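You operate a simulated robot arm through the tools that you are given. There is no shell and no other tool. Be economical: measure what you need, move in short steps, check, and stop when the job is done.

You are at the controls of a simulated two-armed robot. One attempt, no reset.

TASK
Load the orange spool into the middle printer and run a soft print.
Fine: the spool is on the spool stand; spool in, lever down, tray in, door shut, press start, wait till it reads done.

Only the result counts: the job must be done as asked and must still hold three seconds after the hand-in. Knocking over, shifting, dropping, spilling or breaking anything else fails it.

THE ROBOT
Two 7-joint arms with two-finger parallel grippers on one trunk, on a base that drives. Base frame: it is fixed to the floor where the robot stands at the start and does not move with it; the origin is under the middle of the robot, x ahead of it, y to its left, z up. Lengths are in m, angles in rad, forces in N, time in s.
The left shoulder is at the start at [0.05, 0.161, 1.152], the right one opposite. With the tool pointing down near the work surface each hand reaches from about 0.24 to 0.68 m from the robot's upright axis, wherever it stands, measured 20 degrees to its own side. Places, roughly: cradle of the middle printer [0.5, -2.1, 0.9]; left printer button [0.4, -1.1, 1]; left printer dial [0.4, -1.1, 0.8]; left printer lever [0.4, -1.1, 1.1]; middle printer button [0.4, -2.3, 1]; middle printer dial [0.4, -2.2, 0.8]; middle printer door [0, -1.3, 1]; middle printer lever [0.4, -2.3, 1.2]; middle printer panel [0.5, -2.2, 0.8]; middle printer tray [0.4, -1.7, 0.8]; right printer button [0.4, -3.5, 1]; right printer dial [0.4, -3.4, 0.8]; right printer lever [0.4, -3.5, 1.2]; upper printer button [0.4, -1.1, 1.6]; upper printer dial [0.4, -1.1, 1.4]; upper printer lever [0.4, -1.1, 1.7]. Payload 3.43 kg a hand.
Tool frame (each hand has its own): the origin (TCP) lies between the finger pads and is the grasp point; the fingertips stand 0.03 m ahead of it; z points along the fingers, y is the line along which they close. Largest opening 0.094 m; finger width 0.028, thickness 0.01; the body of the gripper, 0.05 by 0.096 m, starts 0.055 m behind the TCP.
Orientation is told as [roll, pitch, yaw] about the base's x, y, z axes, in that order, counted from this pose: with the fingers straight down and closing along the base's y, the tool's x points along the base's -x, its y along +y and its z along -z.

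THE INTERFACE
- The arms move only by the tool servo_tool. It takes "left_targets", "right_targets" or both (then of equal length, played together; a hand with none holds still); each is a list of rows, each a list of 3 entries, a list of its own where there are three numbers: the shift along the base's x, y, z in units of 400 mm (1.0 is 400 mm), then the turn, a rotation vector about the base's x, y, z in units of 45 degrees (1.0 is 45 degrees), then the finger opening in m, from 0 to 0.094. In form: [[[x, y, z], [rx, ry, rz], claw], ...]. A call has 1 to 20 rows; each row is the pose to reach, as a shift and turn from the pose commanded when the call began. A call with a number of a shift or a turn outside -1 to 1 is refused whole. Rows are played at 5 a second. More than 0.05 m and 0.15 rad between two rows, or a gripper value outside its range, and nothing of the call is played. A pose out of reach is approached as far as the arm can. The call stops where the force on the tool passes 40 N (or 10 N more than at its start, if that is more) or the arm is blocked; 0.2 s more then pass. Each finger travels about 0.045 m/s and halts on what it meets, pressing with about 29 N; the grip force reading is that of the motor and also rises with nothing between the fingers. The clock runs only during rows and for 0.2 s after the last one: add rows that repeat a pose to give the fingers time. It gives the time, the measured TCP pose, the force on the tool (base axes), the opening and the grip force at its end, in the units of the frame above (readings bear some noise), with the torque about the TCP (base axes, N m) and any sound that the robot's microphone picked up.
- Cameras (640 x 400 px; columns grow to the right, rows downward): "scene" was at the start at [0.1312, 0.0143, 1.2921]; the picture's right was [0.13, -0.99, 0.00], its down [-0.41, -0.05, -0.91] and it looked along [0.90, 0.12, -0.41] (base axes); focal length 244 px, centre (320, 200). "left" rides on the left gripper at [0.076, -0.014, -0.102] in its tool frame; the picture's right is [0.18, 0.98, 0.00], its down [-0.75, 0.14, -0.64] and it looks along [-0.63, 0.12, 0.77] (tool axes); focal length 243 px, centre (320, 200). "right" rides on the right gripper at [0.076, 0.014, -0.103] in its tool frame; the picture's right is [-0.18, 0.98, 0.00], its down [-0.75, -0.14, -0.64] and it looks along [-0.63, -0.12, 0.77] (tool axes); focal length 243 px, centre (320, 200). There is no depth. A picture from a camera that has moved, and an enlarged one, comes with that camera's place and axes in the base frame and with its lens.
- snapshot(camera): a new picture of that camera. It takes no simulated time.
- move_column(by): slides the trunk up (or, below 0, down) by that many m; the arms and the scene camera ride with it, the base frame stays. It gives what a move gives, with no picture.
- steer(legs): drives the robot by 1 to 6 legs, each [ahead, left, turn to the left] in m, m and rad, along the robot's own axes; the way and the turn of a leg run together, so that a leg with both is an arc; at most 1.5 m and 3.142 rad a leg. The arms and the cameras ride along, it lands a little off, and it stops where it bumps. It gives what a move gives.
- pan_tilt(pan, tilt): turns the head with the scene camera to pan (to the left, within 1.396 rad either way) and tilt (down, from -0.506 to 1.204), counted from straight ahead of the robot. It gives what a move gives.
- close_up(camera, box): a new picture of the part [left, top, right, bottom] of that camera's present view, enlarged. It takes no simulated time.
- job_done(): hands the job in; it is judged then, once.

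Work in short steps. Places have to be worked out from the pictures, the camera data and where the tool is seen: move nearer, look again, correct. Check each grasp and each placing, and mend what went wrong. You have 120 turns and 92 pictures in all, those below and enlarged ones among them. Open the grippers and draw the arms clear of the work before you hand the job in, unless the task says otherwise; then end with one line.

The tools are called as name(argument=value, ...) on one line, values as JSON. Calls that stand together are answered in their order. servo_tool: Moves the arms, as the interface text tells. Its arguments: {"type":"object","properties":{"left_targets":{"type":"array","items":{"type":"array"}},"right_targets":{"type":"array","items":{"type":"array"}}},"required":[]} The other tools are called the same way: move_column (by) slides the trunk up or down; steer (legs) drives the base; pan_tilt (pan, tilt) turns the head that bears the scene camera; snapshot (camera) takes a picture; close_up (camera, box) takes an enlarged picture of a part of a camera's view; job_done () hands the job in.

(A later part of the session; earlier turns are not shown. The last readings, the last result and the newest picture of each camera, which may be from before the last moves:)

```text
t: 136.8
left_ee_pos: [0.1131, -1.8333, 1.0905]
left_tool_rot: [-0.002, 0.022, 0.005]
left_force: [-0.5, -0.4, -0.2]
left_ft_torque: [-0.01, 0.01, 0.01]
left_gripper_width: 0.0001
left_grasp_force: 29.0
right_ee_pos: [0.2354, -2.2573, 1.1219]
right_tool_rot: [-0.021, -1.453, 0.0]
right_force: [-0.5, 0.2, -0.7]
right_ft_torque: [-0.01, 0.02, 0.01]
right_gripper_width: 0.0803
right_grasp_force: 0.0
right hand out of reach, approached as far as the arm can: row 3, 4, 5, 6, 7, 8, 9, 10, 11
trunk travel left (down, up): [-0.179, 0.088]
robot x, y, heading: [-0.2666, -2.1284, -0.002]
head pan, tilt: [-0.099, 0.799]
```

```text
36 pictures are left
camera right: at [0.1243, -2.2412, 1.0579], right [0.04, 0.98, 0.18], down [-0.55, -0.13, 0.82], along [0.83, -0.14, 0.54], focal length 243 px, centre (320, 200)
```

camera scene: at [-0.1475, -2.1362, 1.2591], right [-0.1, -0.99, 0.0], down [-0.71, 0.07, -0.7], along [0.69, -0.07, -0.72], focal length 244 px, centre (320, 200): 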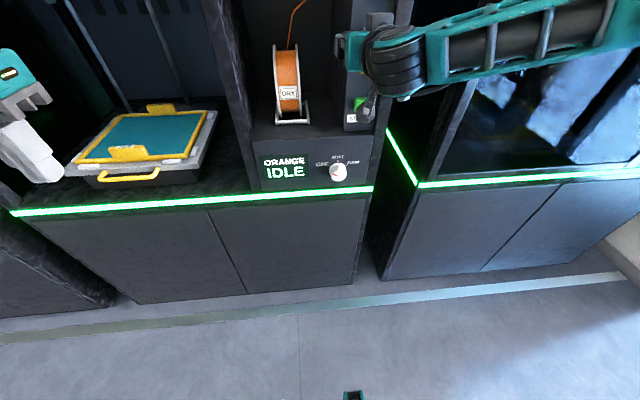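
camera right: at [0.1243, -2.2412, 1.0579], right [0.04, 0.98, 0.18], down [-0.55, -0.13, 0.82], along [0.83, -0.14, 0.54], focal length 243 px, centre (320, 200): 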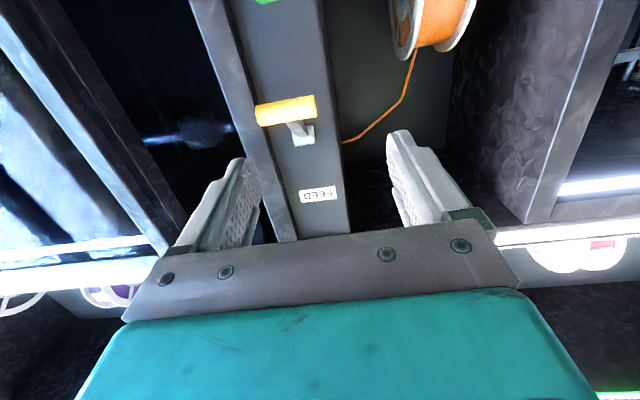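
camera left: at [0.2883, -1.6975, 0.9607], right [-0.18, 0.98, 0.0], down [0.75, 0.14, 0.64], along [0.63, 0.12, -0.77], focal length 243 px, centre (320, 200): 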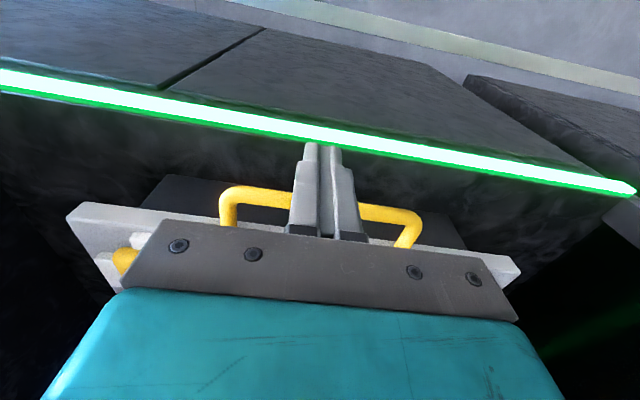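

Horizontal isn't reachable that low with this trunk height. Lower the trunk 0.17 m and relax the tilt by ~20°.

move_column(by=-0.17)

servo_tool(right_targets=[[[0, 0.02, -0.05], [0, 0.1, 0], 0.08], [[0, 0.04, -0.1], [0, 0.2, 0], 0.08], [[0, 0.05, -0.15], [0, 0.3, 0], 0.08], [[0, 0.05, -0.2], [0, 0.4, 0], 0.08], [[0, 0.05, -0.25], [0, 0.4, 0], 0.08], [[0, 0.05, -0.28], [0, 0.4, 0], 0.08], [[0, 0.05, -0.28], [0, 0.4, 0], 0.08]])

snapshot(camera="scene")

```text
t: 138.8
left_ee_pos: [0.1141, -1.8331, 0.9213]
left_tool_rot: [-0.002, 0.022, 0.003]
left_force: [-0.6, -0.4, -0.9]
left_ft_torque: [-0.01, 0.0, -0.03]
left_gripper_width: 0.0
left_grasp_force: 28.9
right_ee_pos: [0.233, -2.2577, 0.9519]
right_tool_rot: [-0.022, -1.455, 0.0]
right_force: [0.9, -0.1, 0.2]
right_ft_torque: [0.01, -0.01, 0.01]
right_gripper_width: 0.0801
right_grasp_force: 0.1
trunk travel left (down, up): [-0.009, 0.258]
robot x, y, heading: [-0.2686, -2.1304, -0.005]
head pan, tilt: [-0.099, 0.799]
```

```text
t: 140.3
left_ee_pos: [0.1133, -1.8332, 0.9202]
left_tool_rot: [-0.001, 0.023, 0.001]
left_force: [-0.1, -0.6, 0.0]
left_ft_torque: [0.0, -0.02, -0.02]
left_gripper_width: 0.0001
left_grasp_force: 29.2
right_ee_pos: [0.2323, -2.2595, 0.8512]
right_tool_rot: [-0.019, -1.139, 0.0]
right_force: [-0.3, 0.2, 0.2]
right_ft_torque: [0.0, 0.01, 0.01]
right_gripper_width: 0.0799
right_grasp_force: 0.1
right hand out of reach, approached as far as the arm can: row 3, 4, 5, 6, 7
trunk travel left (down, up): [-0.009, 0.258]
robot x, y, heading: [-0.2683, -2.1302, 0.002]
head pan, tilt: [-0.099, 0.799]
```

```text
35 pictures are left
camera scene: at [-0.1476, -2.1362, 1.0891], right [-0.1, -0.99, 0.0], down [-0.71, 0.07, -0.7], along [0.69, -0.07, -0.72], focal length 244 px, centre (320, 200)
```

scene: 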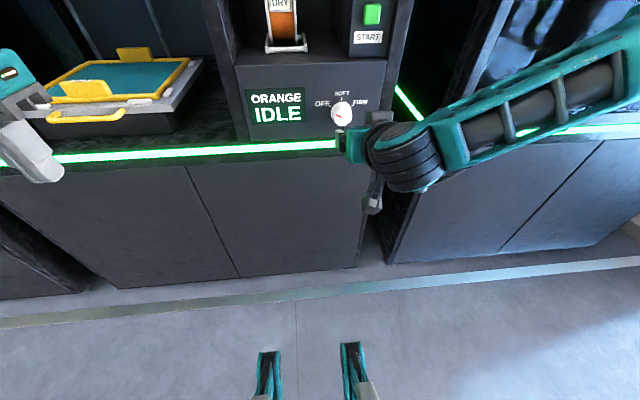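

Pitch ≈-65°, z≈0.85: good enough. Knob face is ≈(0.345,-2.233,0.838). Pre-roll the hand -30° about x and align with the knob.

servo_tool(right_targets=[[[0, 0.02, 0], [-0.17, 0, 0], 0.08], [[0.02, 0.04, -0.01], [-0.34, 0, 0], 0.08], [[0.04, 0.06, -0.02], [-0.51, 0, 0], 0.08], [[0.06, 0.065, -0.02], [-0.67, 0, 0], 0.08], [[0.06, 0.065, -0.02], [-0.67, 0, 0], 0.08]])

snapshot(camera="scene")

snapshot(camera="right")

```text
t: 141.6
left_ee_pos: [0.114, -1.8337, 0.9204]
left_tool_rot: [-0.001, 0.022, 0.004]
left_force: [0.5, 0.0, -0.5]
left_ft_torque: [-0.02, 0.02, 0.02]
left_gripper_width: 0.0001
left_grasp_force: 28.7
right_ee_pos: [0.245, -2.294, 0.8751]
right_tool_rot: [-0.971, -0.902, 0.829]
right_force: [0.1, 0.2, -0.3]
right_ft_torque: [-0.01, 0.01, 0.03]
right_gripper_width: 0.08
right_grasp_force: 0.1
right hand out of reach, approached as far as the arm can: row 1, 2, 3, 4, 5
trunk travel left (down, up): [-0.009, 0.258]
robot x, y, heading: [-0.2695, -2.1289, -0.0]
head pan, tilt: [-0.099, 0.799]
```

```text
34 pictures are left
camera scene: at [-0.1476, -2.1362, 1.0891], right [-0.1, -0.99, 0.0], down [-0.71, 0.07, -0.7], along [0.69, -0.07, -0.72], focal length 244 px, centre (320, 200)
```

scene: 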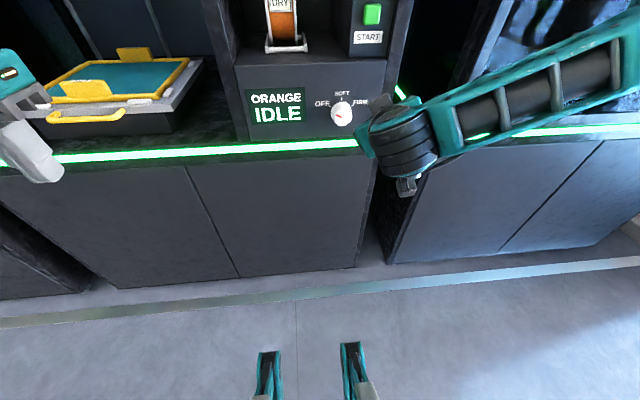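

```text
33 pictures are left
camera right: at [0.1208, -2.2927, 0.8446], right [0.1, 0.93, -0.36], down [-0.27, 0.37, 0.89], along [0.96, 0.01, 0.29], focal length 243 px, centre (320, 200)
```

right: 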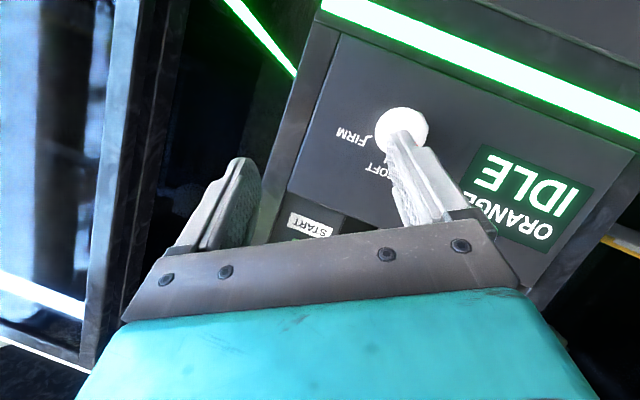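

The arm is too folded here; back up another 0.1 m, then retry the alignment.

steer(legs=[[-0.1, 0, 0]])

servo_tool(right_targets=[[[0.1, 0.06, -0.02], [-0.05, 0, 0], 0.08], [[0.2, 0.12, -0.05], [-0.1, 0, 0], 0.08], [[0.25, 0.15, -0.08], [-0.15, 0, 0], 0.08], [[0.25, 0.15, -0.08], [-0.15, 0, 0], 0.08]])

snapshot(camera="right")

```text
t: 142.7
left_ee_pos: [0.0142, -1.833, 0.9221]
left_tool_rot: [-0.001, 0.022, 0.004]
left_force: [0.2, -0.6, 0.1]
left_ft_torque: [0.02, 0.03, 0.0]
left_gripper_width: 0.0001
left_grasp_force: 29.2
right_ee_pos: [0.1452, -2.2937, 0.8756]
right_tool_rot: [-0.969, -0.904, 0.828]
right_force: [0.4, -0.1, -0.2]
right_ft_torque: [-0.02, 0.02, 0.01]
right_gripper_width: 0.0799
right_grasp_force: 0.2
trunk travel left (down, up): [-0.009, 0.258]
robot x, y, heading: [-0.3682, -2.1282, 0.0]
head pan, tilt: [-0.099, 0.799]
```

```text
t: 143.7
left_ee_pos: [0.0146, -1.8327, 0.9203]
left_tool_rot: [0.0, 0.023, 0.003]
left_force: [-0.4, -0.1, -0.2]
left_ft_torque: [-0.01, -0.02, 0.01]
left_gripper_width: 0.0
left_grasp_force: 28.7
right_ee_pos: [0.2063, -2.3175, 0.8872]
right_tool_rot: [-1.084, -0.814, 0.916]
right_force: [0.7, -0.7, -0.1]
right_ft_torque: [-0.02, -0.01, -0.02]
right_gripper_width: 0.08
right_grasp_force: 0.0
right hand out of reach, approached as far as the arm can: row 1, 2, 3, 4
trunk travel left (down, up): [-0.009, 0.258]
robot x, y, heading: [-0.3673, -2.1297, 0.002]
head pan, tilt: [-0.099, 0.799]
```

```text
32 pictures are left
camera right: at [0.0818, -2.3186, 0.8564], right [0.09, 0.88, -0.46], down [-0.27, 0.47, 0.84], along [0.96, 0.05, 0.28], focal length 243 px, centre (320, 200)
```

right: 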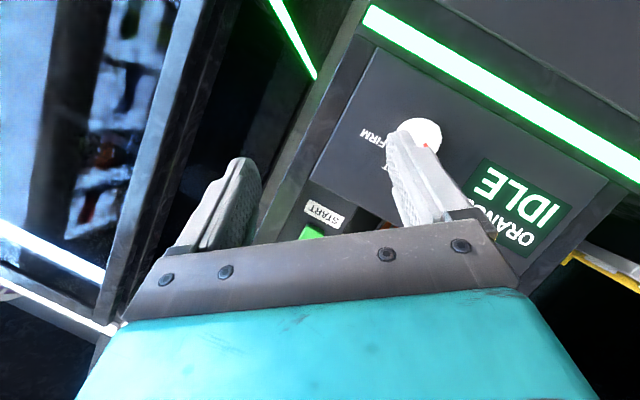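

Orientation is followed exactly; only the fold-in distance is limiting. Back 0.08 m more and extend to a pre-grasp point 7 cm before the knob.

steer(legs=[[-0.08, 0, 0]])

servo_tool(right_targets=[[[0.08, 0.05, -0.01], [0, 0, 0], 0.08], [[0.16, 0.1, -0.02], [0, 0, 0], 0.08], [[0.24, 0.15, -0.03], [0, 0, 0], 0.08], [[0.32, 0.2, -0.05], [0, 0, 0], 0.08], [[0.387, 0.256, -0.065], [0, 0, 0], 0.08], [[0.387, 0.256, -0.065], [0, 0, 0], 0.08], [[0.387, 0.256, -0.065], [0, 0, 0], 0.08]])

snapshot(camera="right")

```text
t: 144.8
left_ee_pos: [-0.0652, -1.8319, 0.9208]
left_tool_rot: [-0.002, 0.021, 0.002]
left_force: [0.0, 0.2, -0.5]
left_ft_torque: [0.0, 0.0, 0.03]
left_gripper_width: 0.0001
left_grasp_force: 29.0
right_ee_pos: [0.1271, -2.3161, 0.8869]
right_tool_rot: [-1.082, -0.815, 0.917]
right_force: [0.3, 0.5, 0.1]
right_ft_torque: [-0.03, 0.01, 0.01]
right_gripper_width: 0.0801
right_grasp_force: 0.1
trunk travel left (down, up): [-0.009, 0.258]
robot x, y, heading: [-0.446, -2.1284, -0.002]
head pan, tilt: [-0.099, 0.799]
```

```text
t: 146.4
left_ee_pos: [-0.0652, -1.8336, 0.9216]
left_tool_rot: [-0.003, 0.024, 0.003]
left_force: [-0.5, 0.1, -0.3]
left_ft_torque: [0.0, 0.01, -0.04]
left_gripper_width: 0.0001
left_grasp_force: 29.3
right_ee_pos: [0.1834, -2.3342, 0.9165]
right_tool_rot: [-1.083, -0.815, 0.917]
right_force: [-0.2, 0.6, 0.5]
right_ft_torque: [0.02, 0.01, 0.03]
right_gripper_width: 0.0801
right_grasp_force: 0.2
right hand out of reach, approached as far as the arm can: row 1, 2, 3, 4, 5, 6, 7
trunk travel left (down, up): [-0.009, 0.258]
robot x, y, heading: [-0.4476, -2.1306, -0.001]
head pan, tilt: [-0.099, 0.799]
```

```text
31 pictures are left
camera right: at [0.0591, -2.3367, 0.886], right [0.09, 0.88, -0.46], down [-0.27, 0.47, 0.84], along [0.96, 0.05, 0.28], focal length 243 px, centre (320, 200)
```

right: 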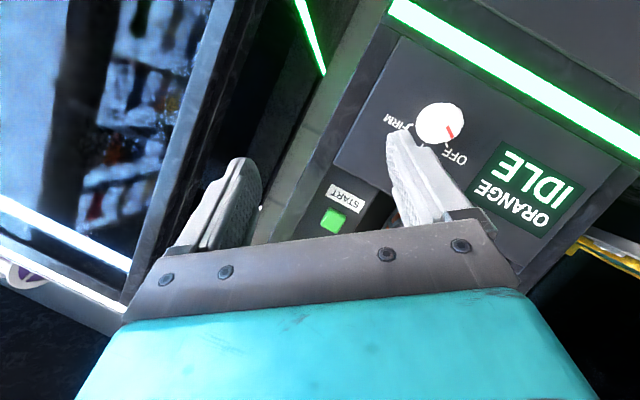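

The negative roll hits a wrist limit. Go to roll 0 with ~50° tilt instead, and ratchet from there.

servo_tool(right_targets=[[[0, 0.02, 0], [0.137, 0.074, -0.024], 0.08], [[0, 0.05, 0], [0.274, 0.148, -0.048], 0.08], [[0, 0.1, 0], [0.411, 0.222, -0.072], 0.08], [[0.05, 0.15, 0], [0.548, 0.296, -0.096], 0.08], [[0.1, 0.2, 0], [0.685, 0.37, -0.12], 0.08], [[0.15, 0.22, 0], [0.823, 0.445, -0.144], 0.08], [[0.2, 0.25, -0.05], [0.823, 0.445, -0.144], 0.08], [[0.2, 0.25, -0.05], [0.823, 0.445, -0.144], 0.08]])

snapshot(camera="right")

```text
t: 148.2
left_ee_pos: [-0.0652, -1.8337, 0.9219]
left_tool_rot: [-0.001, 0.023, 0.004]
left_force: [0.3, -0.9, -0.1]
left_ft_torque: [0.02, -0.02, 0.01]
left_gripper_width: 0.0
left_grasp_force: 29.1
right_ee_pos: [0.1914, -2.305, 0.9122]
right_tool_rot: [-0.005, -0.779, -0.008]
right_force: [-0.2, -0.5, -0.3]
right_ft_torque: [0.0, 0.02, 0.0]
right_gripper_width: 0.0799
right_grasp_force: 0.0
right hand out of reach, approached as far as the arm can: row 2, 3, 4, 5, 6, 7, 8
trunk travel left (down, up): [-0.009, 0.258]
robot x, y, heading: [-0.4498, -2.134, 0.003]
head pan, tilt: [-0.099, 0.799]
```

```text
30 pictures are left
camera right: at [0.0646, -2.2879, 0.9317], right [0.14, 0.98, 0.13], down [0.08, -0.14, 0.99], along [0.99, -0.13, -0.1], focal length 243 px, centre (320, 200)
```

right: 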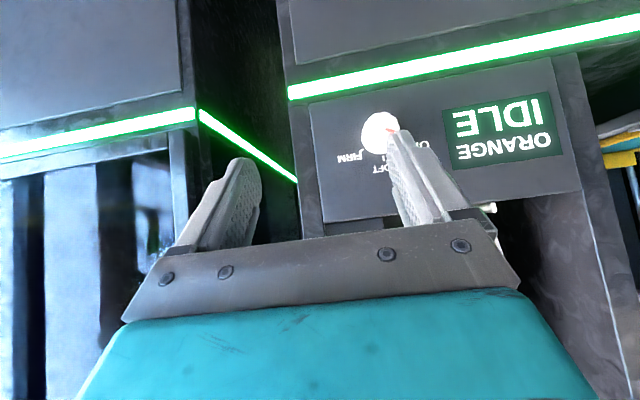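

Good orientation now. Move on toward the knob: pre-grasp (0.29,-2.233,0.89).

servo_tool(right_targets=[[[0.06, 0.06, 0], [0, 0, 0], 0.08], [[0.12, 0.12, -0.02], [0, 0, 0], 0.08], [[0.18, 0.18, -0.04], [0, 0, 0], 0.08], [[0.247, 0.18, -0.055], [0, 0, 0], 0.08], [[0.247, 0.18, -0.055], [0, 0, 0], 0.08]])

snapshot(camera="right")

```text
t: 149.4
left_ee_pos: [-0.0643, -1.8338, 0.9207]
left_tool_rot: [-0.003, 0.023, 0.004]
left_force: [-0.3, 0.4, -0.5]
left_ft_torque: [0.01, 0.01, 0.02]
left_gripper_width: 0.0
left_grasp_force: 29.1
right_ee_pos: [0.1956, -2.3104, 0.9069]
right_tool_rot: [-0.005, -0.778, -0.007]
right_force: [0.1, 0.8, -0.3]
right_ft_torque: [0.01, -0.02, 0.0]
right_gripper_width: 0.08
right_grasp_force: 0.1
right hand out of reach, approached as far as the arm can: row 1, 2, 3, 4, 5
trunk travel left (down, up): [-0.009, 0.258]
robot x, y, heading: [-0.4465, -2.1302, -0.0]
head pan, tilt: [-0.099, 0.799]
```

```text
29 pictures are left
camera right: at [0.0694, -2.2938, 0.9272], right [0.14, 0.98, 0.13], down [0.08, -0.14, 0.99], along [0.99, -0.13, -0.1], focal length 243 px, centre (320, 200)
```

right: 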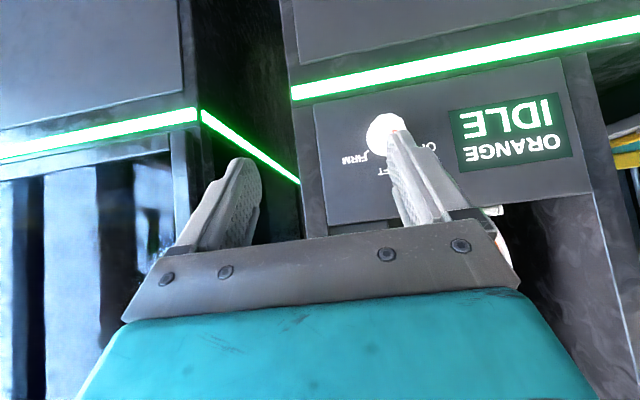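

The arm sits in a bad elbow configuration. Return it to its compact tool-down pose and redo it with only a 45° tilt.

servo_tool(right_targets=[[[-0.08, 0, 0.06], [0, 0.12, 0], 0.08], [[-0.16, 0, 0.12], [0, 0.24, 0], 0.08], [[-0.24, 0, 0.18], [0, 0.36, 0], 0.08], [[-0.32, 0, 0.24], [0, 0.48, 0], 0.08], [[-0.4, 0, 0.28], [0, 0.6, 0], 0.08], [[-0.48, 0.02, 0.29], [0, 0.72, 0], 0.08], [[-0.56, 0.05, 0.29], [0, 0.84, 0], 0.08], [[-0.64, 0.1, 0.29], [0, 0.95, 0], 0.08], [[-0.7, 0.15, 0.29], [0, 0.99, 0], 0.08], [[-0.7, 0.2, 0.29], [0, 0.99, 0], 0.08], [[-0.7, 0.2, 0.29], [0, 0.99, 0], 0.08]])

pan_tilt(pan=-0.4, tilt=0.5)

snapshot(camera="scene")

```text
t: 151.8
left_ee_pos: [-0.0641, -1.8336, 0.9215]
left_tool_rot: [-0.002, 0.023, 0.003]
left_force: [-0.6, 0.8, 0.3]
left_ft_torque: [-0.01, 0.0, -0.02]
left_gripper_width: 0.0
left_grasp_force: 28.5
right_ee_pos: [-0.081, -2.2439, 1.0248]
right_tool_rot: [-0.012, 0.002, -0.007]
right_force: [-0.4, -0.1, -0.5]
right_ft_torque: [0.02, -0.01, 0.02]
right_gripper_width: 0.0802
right_grasp_force: 0.0
right hand out of reach, approached as far as the arm can: row 10, 11
trunk travel left (down, up): [-0.009, 0.258]
robot x, y, heading: [-0.446, -2.1315, 0.002]
head pan, tilt: [-0.099, 0.799]
```

```text
t: 152.6
left_ee_pos: [-0.0649, -1.8327, 0.921]
left_tool_rot: [-0.003, 0.023, 0.003]
left_force: [-0.3, -0.5, 0.3]
left_ft_torque: [0.0, -0.04, 0.01]
left_gripper_width: 0.0
left_grasp_force: 28.3
right_ee_pos: [-0.082, -2.2443, 1.0246]
right_tool_rot: [-0.011, 0.0, -0.008]
right_force: [0.3, -0.3, -0.4]
right_ft_torque: [0.0, -0.01, 0.01]
right_gripper_width: 0.0801
right_grasp_force: 0.0
trunk travel left (down, up): [-0.009, 0.258]
robot x, y, heading: [-0.4463, -2.1272, 0.006]
head pan, tilt: [-0.4, 0.499]
```

```text
28 pictures are left
camera scene: at [-0.3231, -2.1634, 1.115], right [-0.39, -0.92, 0.0], down [-0.44, 0.19, -0.88], along [0.81, -0.34, -0.48], focal length 244 px, centre (320, 200)
```

scene: 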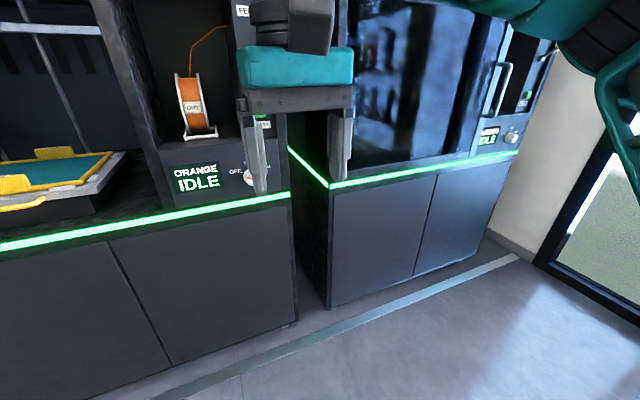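

Redo: tilt 45° here, then extend forward, mirroring what worked with the left arm.

servo_tool(right_targets=[[[0.05, -0.03, 0], [0, -0.17, 0], 0.08], [[0.1, -0.06, 0], [0, -0.34, 0], 0.08], [[0.15, -0.1, 0], [0, -0.51, 0], 0.08], [[0.2, -0.13, 0], [0, -0.68, 0], 0.08], [[0.27, -0.13, 0], [0, -0.85, 0], 0.08], [[0.34, -0.13, 0], [0, -1.0, 0], 0.08], [[0.42, -0.1, 0], [0, -1.0, 0], 0.08], [[0.5, -0.08, 0], [0, -1.0, 0], 0.08], [[0.6, -0.05, 0], [0, -1.0, 0], 0.08], [[0.7, 0, 0], [0, -1.0, 0], 0.08], [[0.7, 0, 0], [0, -1.0, 0], 0.08]])

```text
t: 155.0
left_ee_pos: [-0.0646, -1.8334, 0.9208]
left_tool_rot: [-0.002, 0.021, 0.002]
left_force: [-0.9, 0.1, 0.7]
left_ft_torque: [0.0, 0.0, 0.04]
left_gripper_width: 0.0
left_grasp_force: 29.3
right_ee_pos: [0.1507, -2.2776, 1.0221]
right_tool_rot: [-0.006, -0.787, -0.008]
right_force: [0.3, 0.5, 0.6]
right_ft_torque: [0.0, 0.01, 0.03]
right_gripper_width: 0.08
right_grasp_force: 0.1
right hand out of reach, approached as far as the arm can: row 9, 10, 11
trunk travel left (down, up): [-0.009, 0.258]
robot x, y, heading: [-0.4424, -2.127, -0.004]
head pan, tilt: [-0.4, 0.499]
```

Reach forward is limited here; instead lower the hand in place and use the base for forward motion.

servo_tool(right_targets=[[[-0.03, -0.03, -0.08], [0, 0, 0], 0.08], [[-0.06, -0.05, -0.16], [0, 0, 0], 0.08], [[-0.08, -0.05, -0.24], [0, 0, 0], 0.08], [[-0.08, -0.05, -0.32], [0, 0, 0], 0.08], [[-0.08, -0.05, -0.38], [0, 0, 0], 0.08], [[-0.08, -0.05, -0.38], [0, 0, 0], 0.08]])

```text
t: 156.4
left_ee_pos: [-0.0663, -1.8321, 0.9201]
left_tool_rot: [-0.002, 0.022, 0.003]
left_force: [0.4, 0.1, 0.2]
left_ft_torque: [0.01, 0.02, 0.01]
left_gripper_width: 0.0001
left_grasp_force: 29.7
right_ee_pos: [0.1183, -2.297, 0.8684]
right_tool_rot: [-0.006, -0.788, -0.009]
right_force: [-0.5, -0.2, 0.8]
right_ft_torque: [-0.03, 0.03, 0.02]
right_gripper_width: 0.0799
right_grasp_force: 0.1
trunk travel left (down, up): [-0.009, 0.258]
robot x, y, heading: [-0.4479, -2.1308, -0.0]
head pan, tilt: [-0.4, 0.499]
```

Reachable. Test rolling about x in both directions here in free space.

servo_tool(right_targets=[[[0, 0, 0], [0.18, 0, 0], 0.08], [[0, 0, 0], [0.36, 0, 0], 0.08], [[0, 0, 0], [0.54, 0, 0], 0.08], [[0, 0, 0], [0.7, 0, 0], 0.08], [[0, 0, 0], [0.7, 0, 0], 0.08]])

servo_tool(right_targets=[[[0, 0, 0], [-0.18, 0, 0], 0.08], [[0, 0, 0], [-0.36, 0, 0], 0.08], [[0, 0, 0], [-0.54, 0, 0], 0.08], [[0, 0, 0], [-0.7, 0, 0], 0.08], [[0, 0, 0], [-0.85, 0, 0], 0.08], [[0, 0, 0], [-1.0, 0, 0], 0.08], [[0, 0, 0], [-1.0, 0, 0], 0.08]])

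```text
t: 157.6
left_ee_pos: [-0.0645, -1.8325, 0.9214]
left_tool_rot: [-0.002, 0.023, 0.004]
left_force: [-0.1, -0.5, -0.3]
left_ft_torque: [-0.03, -0.01, -0.02]
left_gripper_width: 0.0004
left_grasp_force: 28.5
right_ee_pos: [0.1176, -2.2965, 0.8691]
right_tool_rot: [0.709, -0.643, -0.489]
right_force: [-0.7, -1.1, -0.4]
right_ft_torque: [0.01, -0.02, 0.0]
right_gripper_width: 0.0801
right_grasp_force: 0.0
trunk travel left (down, up): [-0.009, 0.258]
robot x, y, heading: [-0.4489, -2.1292, -0.006]
head pan, tilt: [-0.4, 0.499]
```

```text
t: 159.2
left_ee_pos: [-0.0648, -1.8332, 0.921]
left_tool_rot: [-0.002, 0.023, 0.002]
left_force: [0.6, 0.3, 0.2]
left_ft_torque: [0.03, 0.02, -0.01]
left_gripper_width: 0.0
left_grasp_force: 29.0
right_ee_pos: [0.1174, -2.2975, 0.8705]
right_tool_rot: [-0.336, -0.761, 0.223]
right_force: [0.5, 0.5, 0.0]
right_ft_torque: [-0.01, -0.02, -0.01]
right_gripper_width: 0.0801
right_grasp_force: 0.1
trunk travel left (down, up): [-0.009, 0.258]
robot x, y, heading: [-0.4481, -2.1295, -0.0]
head pan, tilt: [-0.4, 0.499]
```

Rolling works between about −14° and +31°. Pre-roll to −25°, then drive the base so the hand is at the knob pre-grasp.

servo_tool(right_targets=[[[0, 0, 0.02], [-0.12, 0, 0], 0.08], [[0, 0, 0.045], [-0.25, 0, 0], 0.08], [[0, 0, 0.045], [-0.25, 0, 0], 0.08]])

steer(legs=[[0, 0.085, 0], [0.16, 0, 0]])

snapshot(camera="right")

snapshot(camera="scene")

```text
t: 160.0
left_ee_pos: [-0.0655, -1.8329, 0.9223]
left_tool_rot: [-0.002, 0.022, 0.003]
left_force: [0.3, 0.0, 0.3]
left_ft_torque: [0.04, -0.02, 0.0]
left_gripper_width: 0.0001
left_grasp_force: 28.8
right_ee_pos: [0.111, -2.3092, 0.8904]
right_tool_rot: [-0.586, -0.702, 0.391]
right_force: [0.0, 0.4, -0.1]
right_ft_torque: [0.01, -0.02, 0.0]
right_gripper_width: 0.08
right_grasp_force: 0.1
right hand out of reach, approached as far as the arm can: row 1, 2, 3
trunk travel left (down, up): [-0.009, 0.258]
robot x, y, heading: [-0.447, -2.1289, -0.002]
head pan, tilt: [-0.4, 0.499]
```

```text
t: 162.4
left_ee_pos: [0.0965, -1.7468, 0.9211]
left_tool_rot: [-0.003, 0.023, 0.002]
left_force: [0.1, -0.3, 0.0]
left_ft_torque: [0.04, 0.04, -0.02]
left_gripper_width: 0.0001
left_grasp_force: 28.9
right_ee_pos: [0.2698, -2.2236, 0.8901]
right_tool_rot: [-0.586, -0.703, 0.391]
right_force: [-0.5, 0.3, -0.3]
right_ft_torque: [0.0, -0.04, 0.02]
right_gripper_width: 0.0797
right_grasp_force: 0.0
trunk travel left (down, up): [-0.009, 0.258]
robot x, y, heading: [-0.286, -2.0482, -0.002]
head pan, tilt: [-0.4, 0.499]
```

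```text
27 pictures are left
camera right: at [0.1444, -2.2009, 0.9007], right [0.14, 0.94, -0.3], down [0.08, 0.29, 0.95], along [0.99, -0.16, -0.03], focal length 243 px, centre (320, 200)
```

right: 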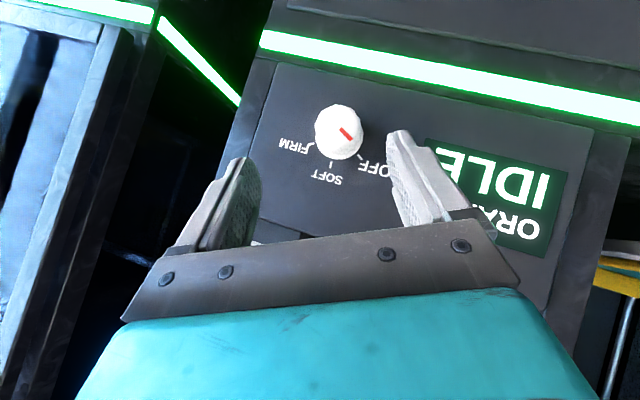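

```text
26 pictures are left
camera scene: at [-0.1635, -2.0775, 1.115], right [-0.39, -0.92, 0.0], down [-0.44, 0.19, -0.88], along [0.81, -0.34, -0.48], focal length 244 px, centre (320, 200)
```

scene: 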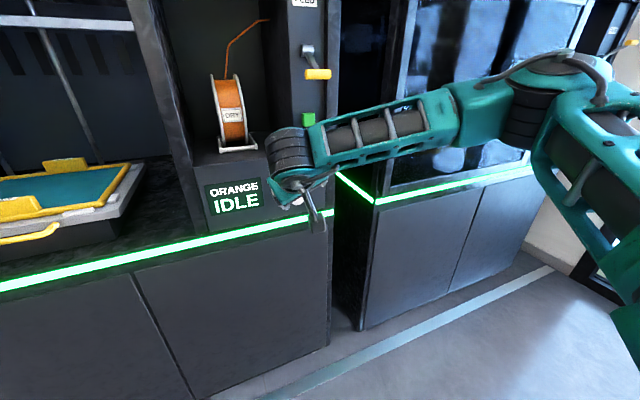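

Knob centre confirmed (0.345,-2.235,0.838); SOFT is ~57° away. Move in to straddle the knob.

servo_tool(right_targets=[[[0.06, 0.01, -0.05], [0, 0, 0], 0.08], [[0.12, -0.01, -0.1], [0, 0, 0], 0.08], [[0.18, -0.028, -0.13], [0, 0, 0], 0.08], [[0.18, -0.028, -0.13], [0, 0, 0], 0.08]])

snapshot(camera="right")

```text
t: 163.4
left_ee_pos: [0.0945, -1.7469, 0.9218]
left_tool_rot: [-0.001, 0.023, 0.002]
left_force: [-0.4, -0.8, 0.1]
left_ft_torque: [0.01, 0.01, 0.0]
left_gripper_width: 0.0
left_grasp_force: 29.0
right_ee_pos: [0.3166, -2.2659, 0.8544]
right_tool_rot: [-0.584, -0.7, 0.391]
right_force: [-0.4, 0.1, -0.3]
right_ft_torque: [-0.02, 0.03, -0.02]
right_gripper_width: 0.08
right_grasp_force: 0.1
right hand out of reach, approached as far as the arm can: row 1, 2, 3, 4
trunk travel left (down, up): [-0.009, 0.258]
robot x, y, heading: [-0.2872, -2.0451, -0.004]
head pan, tilt: [-0.4, 0.499]
```

```text
25 pictures are left
camera right: at [0.1903, -2.2433, 0.8645], right [0.14, 0.94, -0.3], down [0.08, 0.29, 0.95], along [0.99, -0.16, -0.03], focal length 243 px, centre (320, 200)
```

right: 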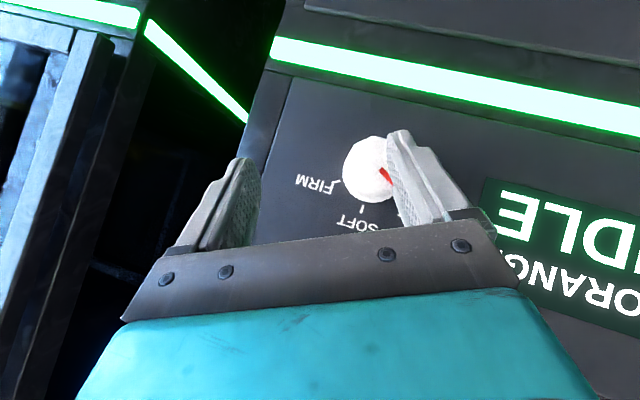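

Roll −25° restricts reach. Back off a little, reduce roll to about −10°, and align again.

servo_tool(right_targets=[[[-0.08, 0, 0.04], [0.12, 0, 0], 0.08], [[-0.12, 0.03, 0.06], [0.24, 0, 0], 0.08], [[-0.12, 0.077, 0.06], [0.35, 0, 0], 0.08], [[-0.06, 0.077, 0.04], [0.35, 0, 0], 0.08], [[-0.03, 0.077, 0.02], [0.35, 0, 0], 0.08], [[-0.03, 0.077, 0.02], [0.35, 0, 0], 0.08]])

snapshot(camera="right")

```text
t: 164.8
left_ee_pos: [0.0957, -1.7479, 0.9218]
left_tool_rot: [-0.002, 0.024, 0.003]
left_force: [0.1, -0.6, -0.3]
left_ft_torque: [0.0, 0.01, 0.02]
left_gripper_width: 0.0002
left_grasp_force: 29.1
right_ee_pos: [0.3046, -2.2356, 0.8624]
right_tool_rot: [-0.228, -0.777, 0.146]
right_force: [0.1, 0.2, 0.3]
right_ft_torque: [0.0, 0.02, 0.0]
right_gripper_width: 0.0801
right_grasp_force: 0.1
trunk travel left (down, up): [-0.009, 0.258]
robot x, y, heading: [-0.2885, -2.0443, -0.0]
head pan, tilt: [-0.4, 0.499]
```

```text
24 pictures are left
camera right: at [0.178, -2.2158, 0.8788], right [0.14, 0.99, -0.03], down [0.08, 0.02, 1.0], along [0.99, -0.14, -0.07], focal length 243 px, centre (320, 200)
```

right: 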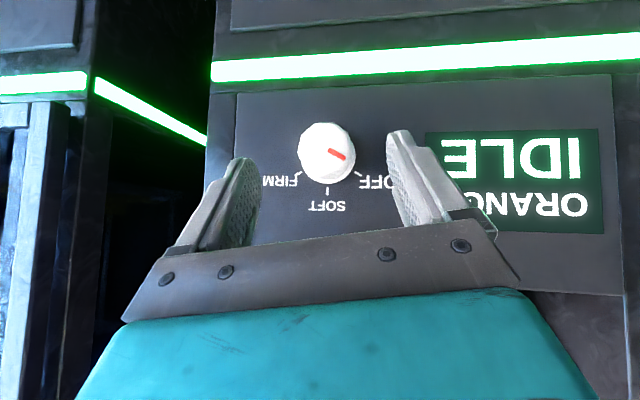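

Perfectly lined up; 60° to go. Move in over the knob and close.

servo_tool(right_targets=[[[0.047, 0, -0.033], [0, 0, 0], 0.08], [[0.094, 0, -0.066], [0, 0, 0], 0.08], [[0.094, 0, -0.066], [0, 0, 0], 0.065], [[0.094, 0, -0.066], [0, 0, 0], 0.05], [[0.094, 0, -0.066], [0, 0, 0], 0.035], [[0.094, 0, -0.066], [0, 0, 0], 0.02], [[0.094, 0, -0.066], [0, 0, 0], 0.02], [[0.094, 0, -0.066], [0, 0, 0], 0.02]])

```text
t: 166.6
left_ee_pos: [0.0939, -1.7456, 0.9207]
left_tool_rot: [-0.004, 0.025, 0.003]
left_force: [0.3, 0.1, -0.7]
left_ft_torque: [0.02, 0.03, -0.04]
left_gripper_width: 0.0
left_grasp_force: 29.0
right_ee_pos: [0.331, -2.2392, 0.8409]
right_tool_rot: [-0.219, -0.775, 0.154]
right_force: [3.8, 29.5, -4.2]
right_ft_torque: [0.45, 0.37, 0.58]
right_gripper_width: 0.0396
right_grasp_force: 45.1
right hand out of reach, approached as far as the arm can: row 2, 3, 4, 5, 6, 7, 8
trunk travel left (down, up): [-0.009, 0.258]
robot x, y, heading: [-0.2886, -2.042, -0.003]
head pan, tilt: [-0.4, 0.499]
```

Knob gripped (39.6 mm) but with 29 N side force; relax in y.

servo_tool(right_targets=[[[0, 0.01, 0], [0, 0, 0], 0.02], [[0, 0.02, 0], [0, 0, 0], 0.02], [[0, 0.02, 0], [0, 0, 0], 0.02]])

```text
t: 167.4
left_ee_pos: [0.097, -1.7464, 0.9188]
left_tool_rot: [-0.004, 0.025, 0.003]
left_force: [-0.6, 0.4, 0.3]
left_ft_torque: [0.0, 0.01, -0.01]
left_gripper_width: 0.0001
left_grasp_force: 28.6
right_ee_pos: [0.3314, -2.2376, 0.8417]
right_tool_rot: [-0.22, -0.778, 0.149]
right_force: [28.1, 23.3, -12.6]
right_ft_torque: [0.37, -0.26, 0.56]
right_gripper_width: 0.0399
right_grasp_force: 44.3
right hand out of reach, approached as far as the arm can: row 2, 3
trunk travel left (down, up): [-0.009, 0.258]
robot x, y, heading: [-0.2876, -2.0456, -0.003]
head pan, tilt: [-0.4, 0.499]
```

Start turning: +x roll in small steps, which also moves away from the limit.

servo_tool(right_targets=[[[0, 0.01, 0], [0.1, 0, 0], 0.02], [[0, 0.015, 0], [0.2, 0, 0], 0.02], [[0, 0.015, 0], [0.3, 0, 0], 0.02], [[0, 0.015, 0], [0.4, 0, 0], 0.02], [[0, 0.015, 0], [0.4, 0, 0], 0.02]])

snapshot(camera="right")

```text
t: 168.6
left_ee_pos: [0.0939, -1.747, 0.9223]
left_tool_rot: [-0.001, 0.02, 0.002]
left_force: [-0.7, -0.5, 0.3]
left_ft_torque: [0.0, 0.0, 0.02]
left_gripper_width: 0.0
left_grasp_force: 28.6
right_ee_pos: [0.3276, -2.2359, 0.842]
right_tool_rot: [0.216, -0.771, -0.169]
right_force: [-7.7, -2.7, 1.0]
right_ft_torque: [-0.05, 0.05, -0.13]
right_gripper_width: 0.0215
right_grasp_force: 1.0
trunk travel left (down, up): [-0.009, 0.258]
robot x, y, heading: [-0.2876, -2.0447, 0.003]
head pan, tilt: [-0.4, 0.499]
```

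```text
23 pictures are left
camera right: at [0.2012, -2.2219, 0.8641], right [0.14, 0.95, 0.28], down [0.08, -0.29, 0.95], along [0.99, -0.12, -0.11], focal length 243 px, centre (320, 200)
```

right: 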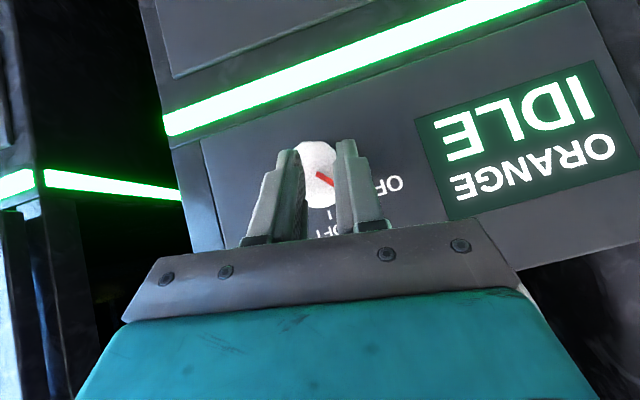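

The shallow grip slipped off, though it turned ~20°. Open, back away, move the base forward 0.07 for better reach and left slightly.

servo_tool(right_targets=[[[-0.02, 0, 0], [0, 0, 0], 0.05], [[-0.06, 0, 0.03], [0, 0, 0], 0.08], [[-0.12, 0, 0.06], [-0.1, 0, 0], 0.08], [[-0.2, 0, 0.08], [-0.25, 0, 0], 0.08], [[-0.28, 0, 0.08], [-0.35, 0, 0], 0.08], [[-0.28, 0, 0.08], [-0.35, 0, 0], 0.08]])

steer(legs=[[0.07, 0, 0]])

close_up(camera="right", box=[220, 60, 480, 240])

```text
t: 170.0
left_ee_pos: [0.0942, -1.7483, 0.9208]
left_tool_rot: [-0.002, 0.023, 0.002]
left_force: [-0.6, -0.4, 0.3]
left_ft_torque: [0.02, 0.0, 0.01]
left_gripper_width: 0.0
left_grasp_force: 28.7
right_ee_pos: [0.2153, -2.2356, 0.8751]
right_tool_rot: [-0.172, -0.782, 0.111]
right_force: [0.4, -0.4, 0.0]
right_ft_torque: [0.03, 0.03, -0.03]
right_gripper_width: 0.08
right_grasp_force: 0.1
trunk travel left (down, up): [-0.009, 0.258]
robot x, y, heading: [-0.2906, -2.0441, -0.008]
head pan, tilt: [-0.4, 0.499]
```

```text
t: 171.0
left_ee_pos: [0.1642, -1.7462, 0.9212]
left_tool_rot: [-0.003, 0.023, 0.002]
left_force: [-0.5, 0.6, 0.0]
left_ft_torque: [-0.04, 0.01, 0.01]
left_gripper_width: 0.0001
left_grasp_force: 29.6
right_ee_pos: [0.2853, -2.2346, 0.8759]
right_tool_rot: [-0.17, -0.782, 0.108]
right_force: [0.2, 0.2, 0.0]
right_ft_torque: [0.0, 0.0, 0.07]
right_gripper_width: 0.08
right_grasp_force: 0.1
trunk travel left (down, up): [-0.009, 0.258]
robot x, y, heading: [-0.2158, -2.0399, 0.0]
head pan, tilt: [-0.4, 0.499]
```

```text
2.22 times, centred on (350, 150) of right
camera zoom: at [0.1593, -2.2166, 0.8916], right [0.14, 0.99, 0.01], down [0.08, -0.02, 1.0], along [0.99, -0.14, -0.08], focal length 539 px, centre (253, 311)
```

zoom: 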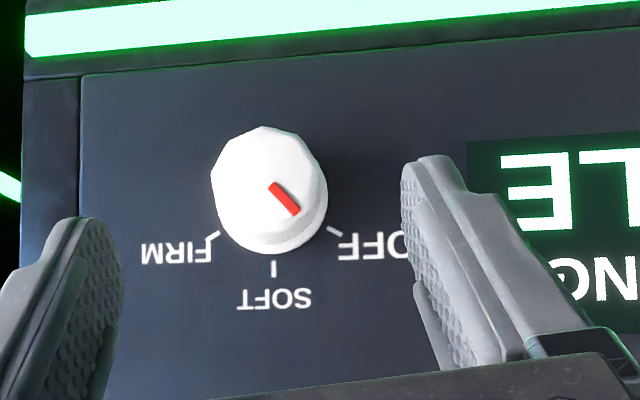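

42° remain. Move in deeper this time (TCP x≈0.346) and close.

servo_tool(right_targets=[[[0.06, -0.003, -0.04], [0, 0, 0], 0.08], [[0.11, -0.006, -0.075], [0, 0, 0], 0.08], [[0.152, -0.006, -0.102], [0, 0, 0], 0.08], [[0.152, -0.006, -0.102], [0, 0, 0], 0.065], [[0.152, -0.006, -0.102], [0, 0, 0], 0.05], [[0.152, -0.006, -0.102], [0, 0, 0], 0.035], [[0.152, -0.006, -0.102], [0, 0, 0], 0.02], [[0.152, -0.006, -0.102], [0, 0, 0], 0.02]])

```text
t: 172.8
left_ee_pos: [0.1645, -1.7481, 0.9223]
left_tool_rot: [0.0, 0.021, 0.002]
left_force: [-0.2, -0.5, 0.1]
left_ft_torque: [0.03, -0.03, -0.02]
left_gripper_width: 0.0
left_grasp_force: 28.6
right_ee_pos: [0.3468, -2.2396, 0.8362]
right_tool_rot: [-0.174, -0.782, 0.107]
right_force: [3.1, -7.3, -0.2]
right_ft_torque: [-0.06, -0.09, -0.4]
right_gripper_width: 0.0412
right_grasp_force: 45.0
trunk travel left (down, up): [-0.009, 0.258]
robot x, y, heading: [-0.2201, -2.0439, -0.002]
head pan, tilt: [-0.4, 0.499]
```

Solid grip in reach. Rotate +42° about x.

servo_tool(right_targets=[[[0, 0, 0], [0.12, 0, 0], 0.02], [[0, 0, 0], [0.24, 0, 0], 0.02], [[0, 0, 0], [0.36, 0, 0], 0.02], [[0, 0, 0], [0.48, 0, 0], 0.02], [[0, 0, 0], [0.6, 0, 0], 0.02], [[0, 0, 0], [0.72, 0, 0], 0.02], [[0, 0, 0], [0.84, 0, 0], 0.02], [[0, 0, 0], [0.95, 0, 0], 0.02], [[0, 0, 0], [0.95, 0, 0], 0.02]])

close_up(camera="right", box=[220, 60, 480, 240])

```text
t: 174.8
left_ee_pos: [0.1632, -1.7493, 0.9232]
left_tool_rot: [0.002, 0.02, 0.001]
left_force: [-0.7, 0.3, -0.3]
left_ft_torque: [0.02, -0.02, -0.03]
left_gripper_width: 0.0001
left_grasp_force: 29.2
right_ee_pos: [0.3468, -2.245, 0.832]
right_tool_rot: [0.786, -0.604, -0.55]
right_force: [-7.7, -36.2, 0.8]
right_ft_torque: [-0.24, -0.2, -0.77]
right_gripper_width: 0.0407
right_grasp_force: 45.2
trunk travel left (down, up): [-0.009, 0.258]
robot x, y, heading: [-0.2217, -2.043, -0.004]
head pan, tilt: [-0.4, 0.499]
```

```text
2.22 times, centred on (350, 150) of right
camera zoom: at [0.2208, -2.2398, 0.8565], right [0.16, 0.72, 0.68], down [0.07, -0.69, 0.72], along [0.99, -0.07, -0.16], focal length 539 px, centre (253, 311)
```

zoom: 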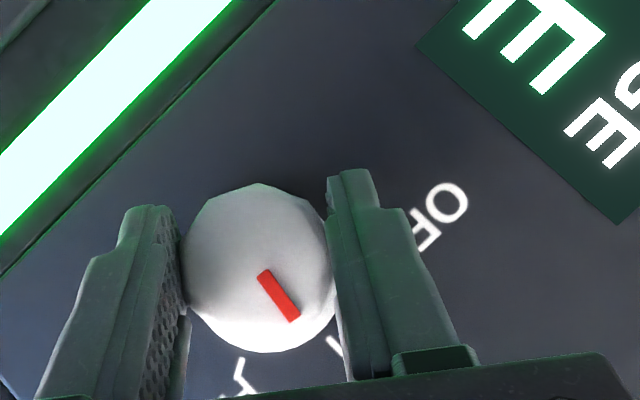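

Now ~8° past SOFT. Turn back about 8° and ease the side load.

servo_tool(right_targets=[[[0, -0.006, 0], [-0.06, 0, 0], 0.02], [[0, -0.012, 0], [-0.12, 0, 0], 0.02], [[0, -0.015, 0], [-0.18, 0, 0], 0.02], [[0, -0.015, 0], [-0.18, 0, 0], 0.02]])

close_up(camera="right", box=[220, 60, 480, 240])

```text
t: 175.8
left_ee_pos: [0.1647, -1.7484, 0.9213]
left_tool_rot: [-0.001, 0.022, 0.002]
left_force: [-0.2, -0.4, -0.2]
left_ft_torque: [-0.01, -0.01, -0.01]
left_gripper_width: 0.0
left_grasp_force: 29.1
right_ee_pos: [0.3473, -2.2441, 0.8312]
right_tool_rot: [0.629, -0.67, -0.442]
right_force: [4.6, -12.0, -11.3]
right_ft_torque: [-0.14, -0.47, -0.86]
right_gripper_width: 0.0406
right_grasp_force: 44.8
trunk travel left (down, up): [-0.009, 0.258]
robot x, y, heading: [-0.2163, -2.0449, 0.003]
head pan, tilt: [-0.4, 0.499]
```

```text
2.22 times, centred on (350, 150) of right
camera zoom: at [0.2207, -2.2379, 0.8564], right [0.14, 0.81, 0.57], down [0.08, -0.58, 0.81], along [0.99, -0.07, -0.15], focal length 539 px, centre (253, 311)
```

zoom: 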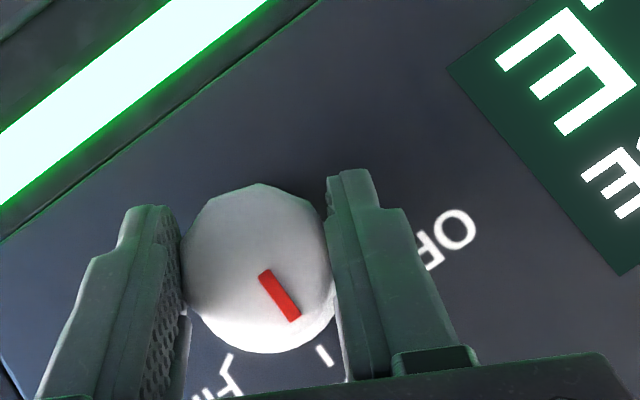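

Pointer now points straight up to SOFT. Release, back off and check.

servo_tool(right_targets=[[[0, 0, 0], [0, 0, 0], 0.04], [[0, 0, 0], [0, 0, 0], 0.06], [[0, 0, 0], [0, 0, 0], 0.08], [[0, 0, 0], [0, 0, 0], 0.09], [[-0.06, 0, 0.04], [0, 0, 0], 0.09], [[-0.14, 0, 0.08], [0, 0, 0], 0.09], [[-0.22, 0, 0.1], [-0.1, 0, 0], 0.09], [[-0.3, 0, 0.1], [-0.2, 0, 0], 0.09], [[-0.3, 0, 0.1], [-0.3, 0, 0], 0.09]])

close_up(camera="right", box=[180, 40, 500, 240])

```text
t: 177.8
left_ee_pos: [0.1652, -1.7479, 0.9204]
left_tool_rot: [-0.003, 0.023, 0.005]
left_force: [0.0, -0.6, -1.4]
left_ft_torque: [0.02, 0.01, 0.04]
left_gripper_width: 0.0001
left_grasp_force: 29.1
right_ee_pos: [0.2261, -2.2437, 0.8745]
right_tool_rot: [0.34, -0.755, -0.251]
right_force: [-0.1, 0.9, 0.7]
right_ft_torque: [0.03, -0.01, 0.0]
right_gripper_width: 0.0897
right_grasp_force: 0.1
trunk travel left (down, up): [-0.009, 0.258]
robot x, y, heading: [-0.2152, -2.042, 0.004]
head pan, tilt: [-0.4, 0.499]
```

```text
2.00 times, centred on (340, 140) of right
camera zoom: at [0.0992, -2.232, 0.8964], right [0.14, 0.92, 0.37], down [0.08, -0.38, 0.92], along [0.99, -0.1, -0.12], focal length 485 px, centre (280, 320)
```

zoom: 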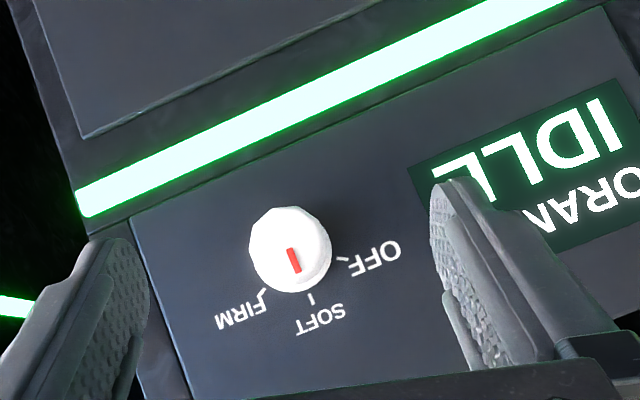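

SOFT is set. Now the door: pull both hands in, back out, and go around so the left hand is on the door's outer side.

servo_tool(left_targets=[[[-0.05, 0, 0.02], [0, 0, 0], 0.0], [[-0.1, 0, 0.04], [0, 0, 0], 0.0], [[-0.15, 0, 0.06], [0, 0, 0], 0.0], [[-0.2, 0, 0.08], [0, 0, 0], 0.0], [[-0.2, 0, 0.08], [0, 0, 0], 0.0]], right_targets=[[[-0.05, 0, 0.05], [0, 0.1, 0], 0.05], [[-0.1, -0.02, 0.1], [0, 0.2, 0], 0.03], [[-0.15, -0.04, 0.15], [0, 0.3, 0], 0.01], [[-0.2, -0.05, 0.2], [0, 0.4, 0], 0.0], [[-0.25, -0.05, 0.2], [0, 0.4, 0], 0.0]])

steer(legs=[[-0.55, 0, 0]])

pan_tilt(pan=0.7, tilt=0.3)

snapshot(camera="scene")

```text
t: 179.0
left_ee_pos: [0.0829, -1.7468, 0.9528]
left_tool_rot: [0.0, 0.023, 0.004]
left_force: [-0.2, -0.1, -0.1]
left_ft_torque: [-0.02, -0.01, -0.03]
left_gripper_width: 0.0
left_grasp_force: 29.4
right_ee_pos: [0.1235, -2.2636, 0.9542]
right_tool_rot: [0.259, -0.447, -0.201]
right_force: [0.3, -0.5, -0.4]
right_ft_torque: [-0.01, 0.02, -0.01]
right_gripper_width: 0.0
right_grasp_force: 10.8
trunk travel left (down, up): [-0.009, 0.258]
robot x, y, heading: [-0.2182, -2.044, 0.002]
head pan, tilt: [-0.4, 0.499]
```

```text
t: 182.2
left_ee_pos: [-0.4684, -1.7453, 0.9538]
left_tool_rot: [-0.003, 0.023, 0.004]
left_force: [0.7, -0.7, 0.3]
left_ft_torque: [0.0, 0.01, -0.01]
left_gripper_width: 0.0001
left_grasp_force: 29.0
right_ee_pos: [-0.4259, -2.2631, 0.9539]
right_tool_rot: [0.257, -0.447, -0.202]
right_force: [-0.4, 0.1, -0.6]
right_ft_torque: [-0.02, -0.01, -0.03]
right_gripper_width: 0.0
right_grasp_force: 29.1
trunk travel left (down, up): [-0.009, 0.258]
robot x, y, heading: [-0.7679, -2.0424, 0.001]
head pan, tilt: [-0.4, 0.499]
```

```text
t: 183.5
left_ee_pos: [-0.4664, -1.7471, 0.9527]
left_tool_rot: [-0.002, 0.023, 0.005]
left_force: [-0.3, 0.2, 0.1]
left_ft_torque: [0.02, 0.03, 0.03]
left_gripper_width: 0.0
left_grasp_force: 28.5
right_ee_pos: [-0.4254, -2.2624, 0.9542]
right_tool_rot: [0.257, -0.448, -0.201]
right_force: [-0.2, 0.3, -0.4]
right_ft_torque: [0.0, -0.01, 0.02]
right_gripper_width: 0.0
right_grasp_force: 29.1
trunk travel left (down, up): [-0.009, 0.258]
robot x, y, heading: [-0.7676, -2.0438, 0.002]
head pan, tilt: [0.7, 0.3]
```

```text
18 pictures are left
camera scene: at [-0.6573, -1.9819, 1.1335], right [0.65, -0.76, 0.0], down [-0.23, -0.19, -0.96], along [0.73, 0.62, -0.3], focal length 244 px, centre (320, 200)
```

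scene: 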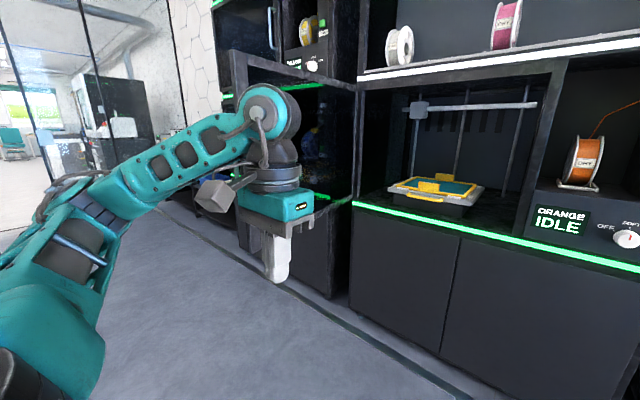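

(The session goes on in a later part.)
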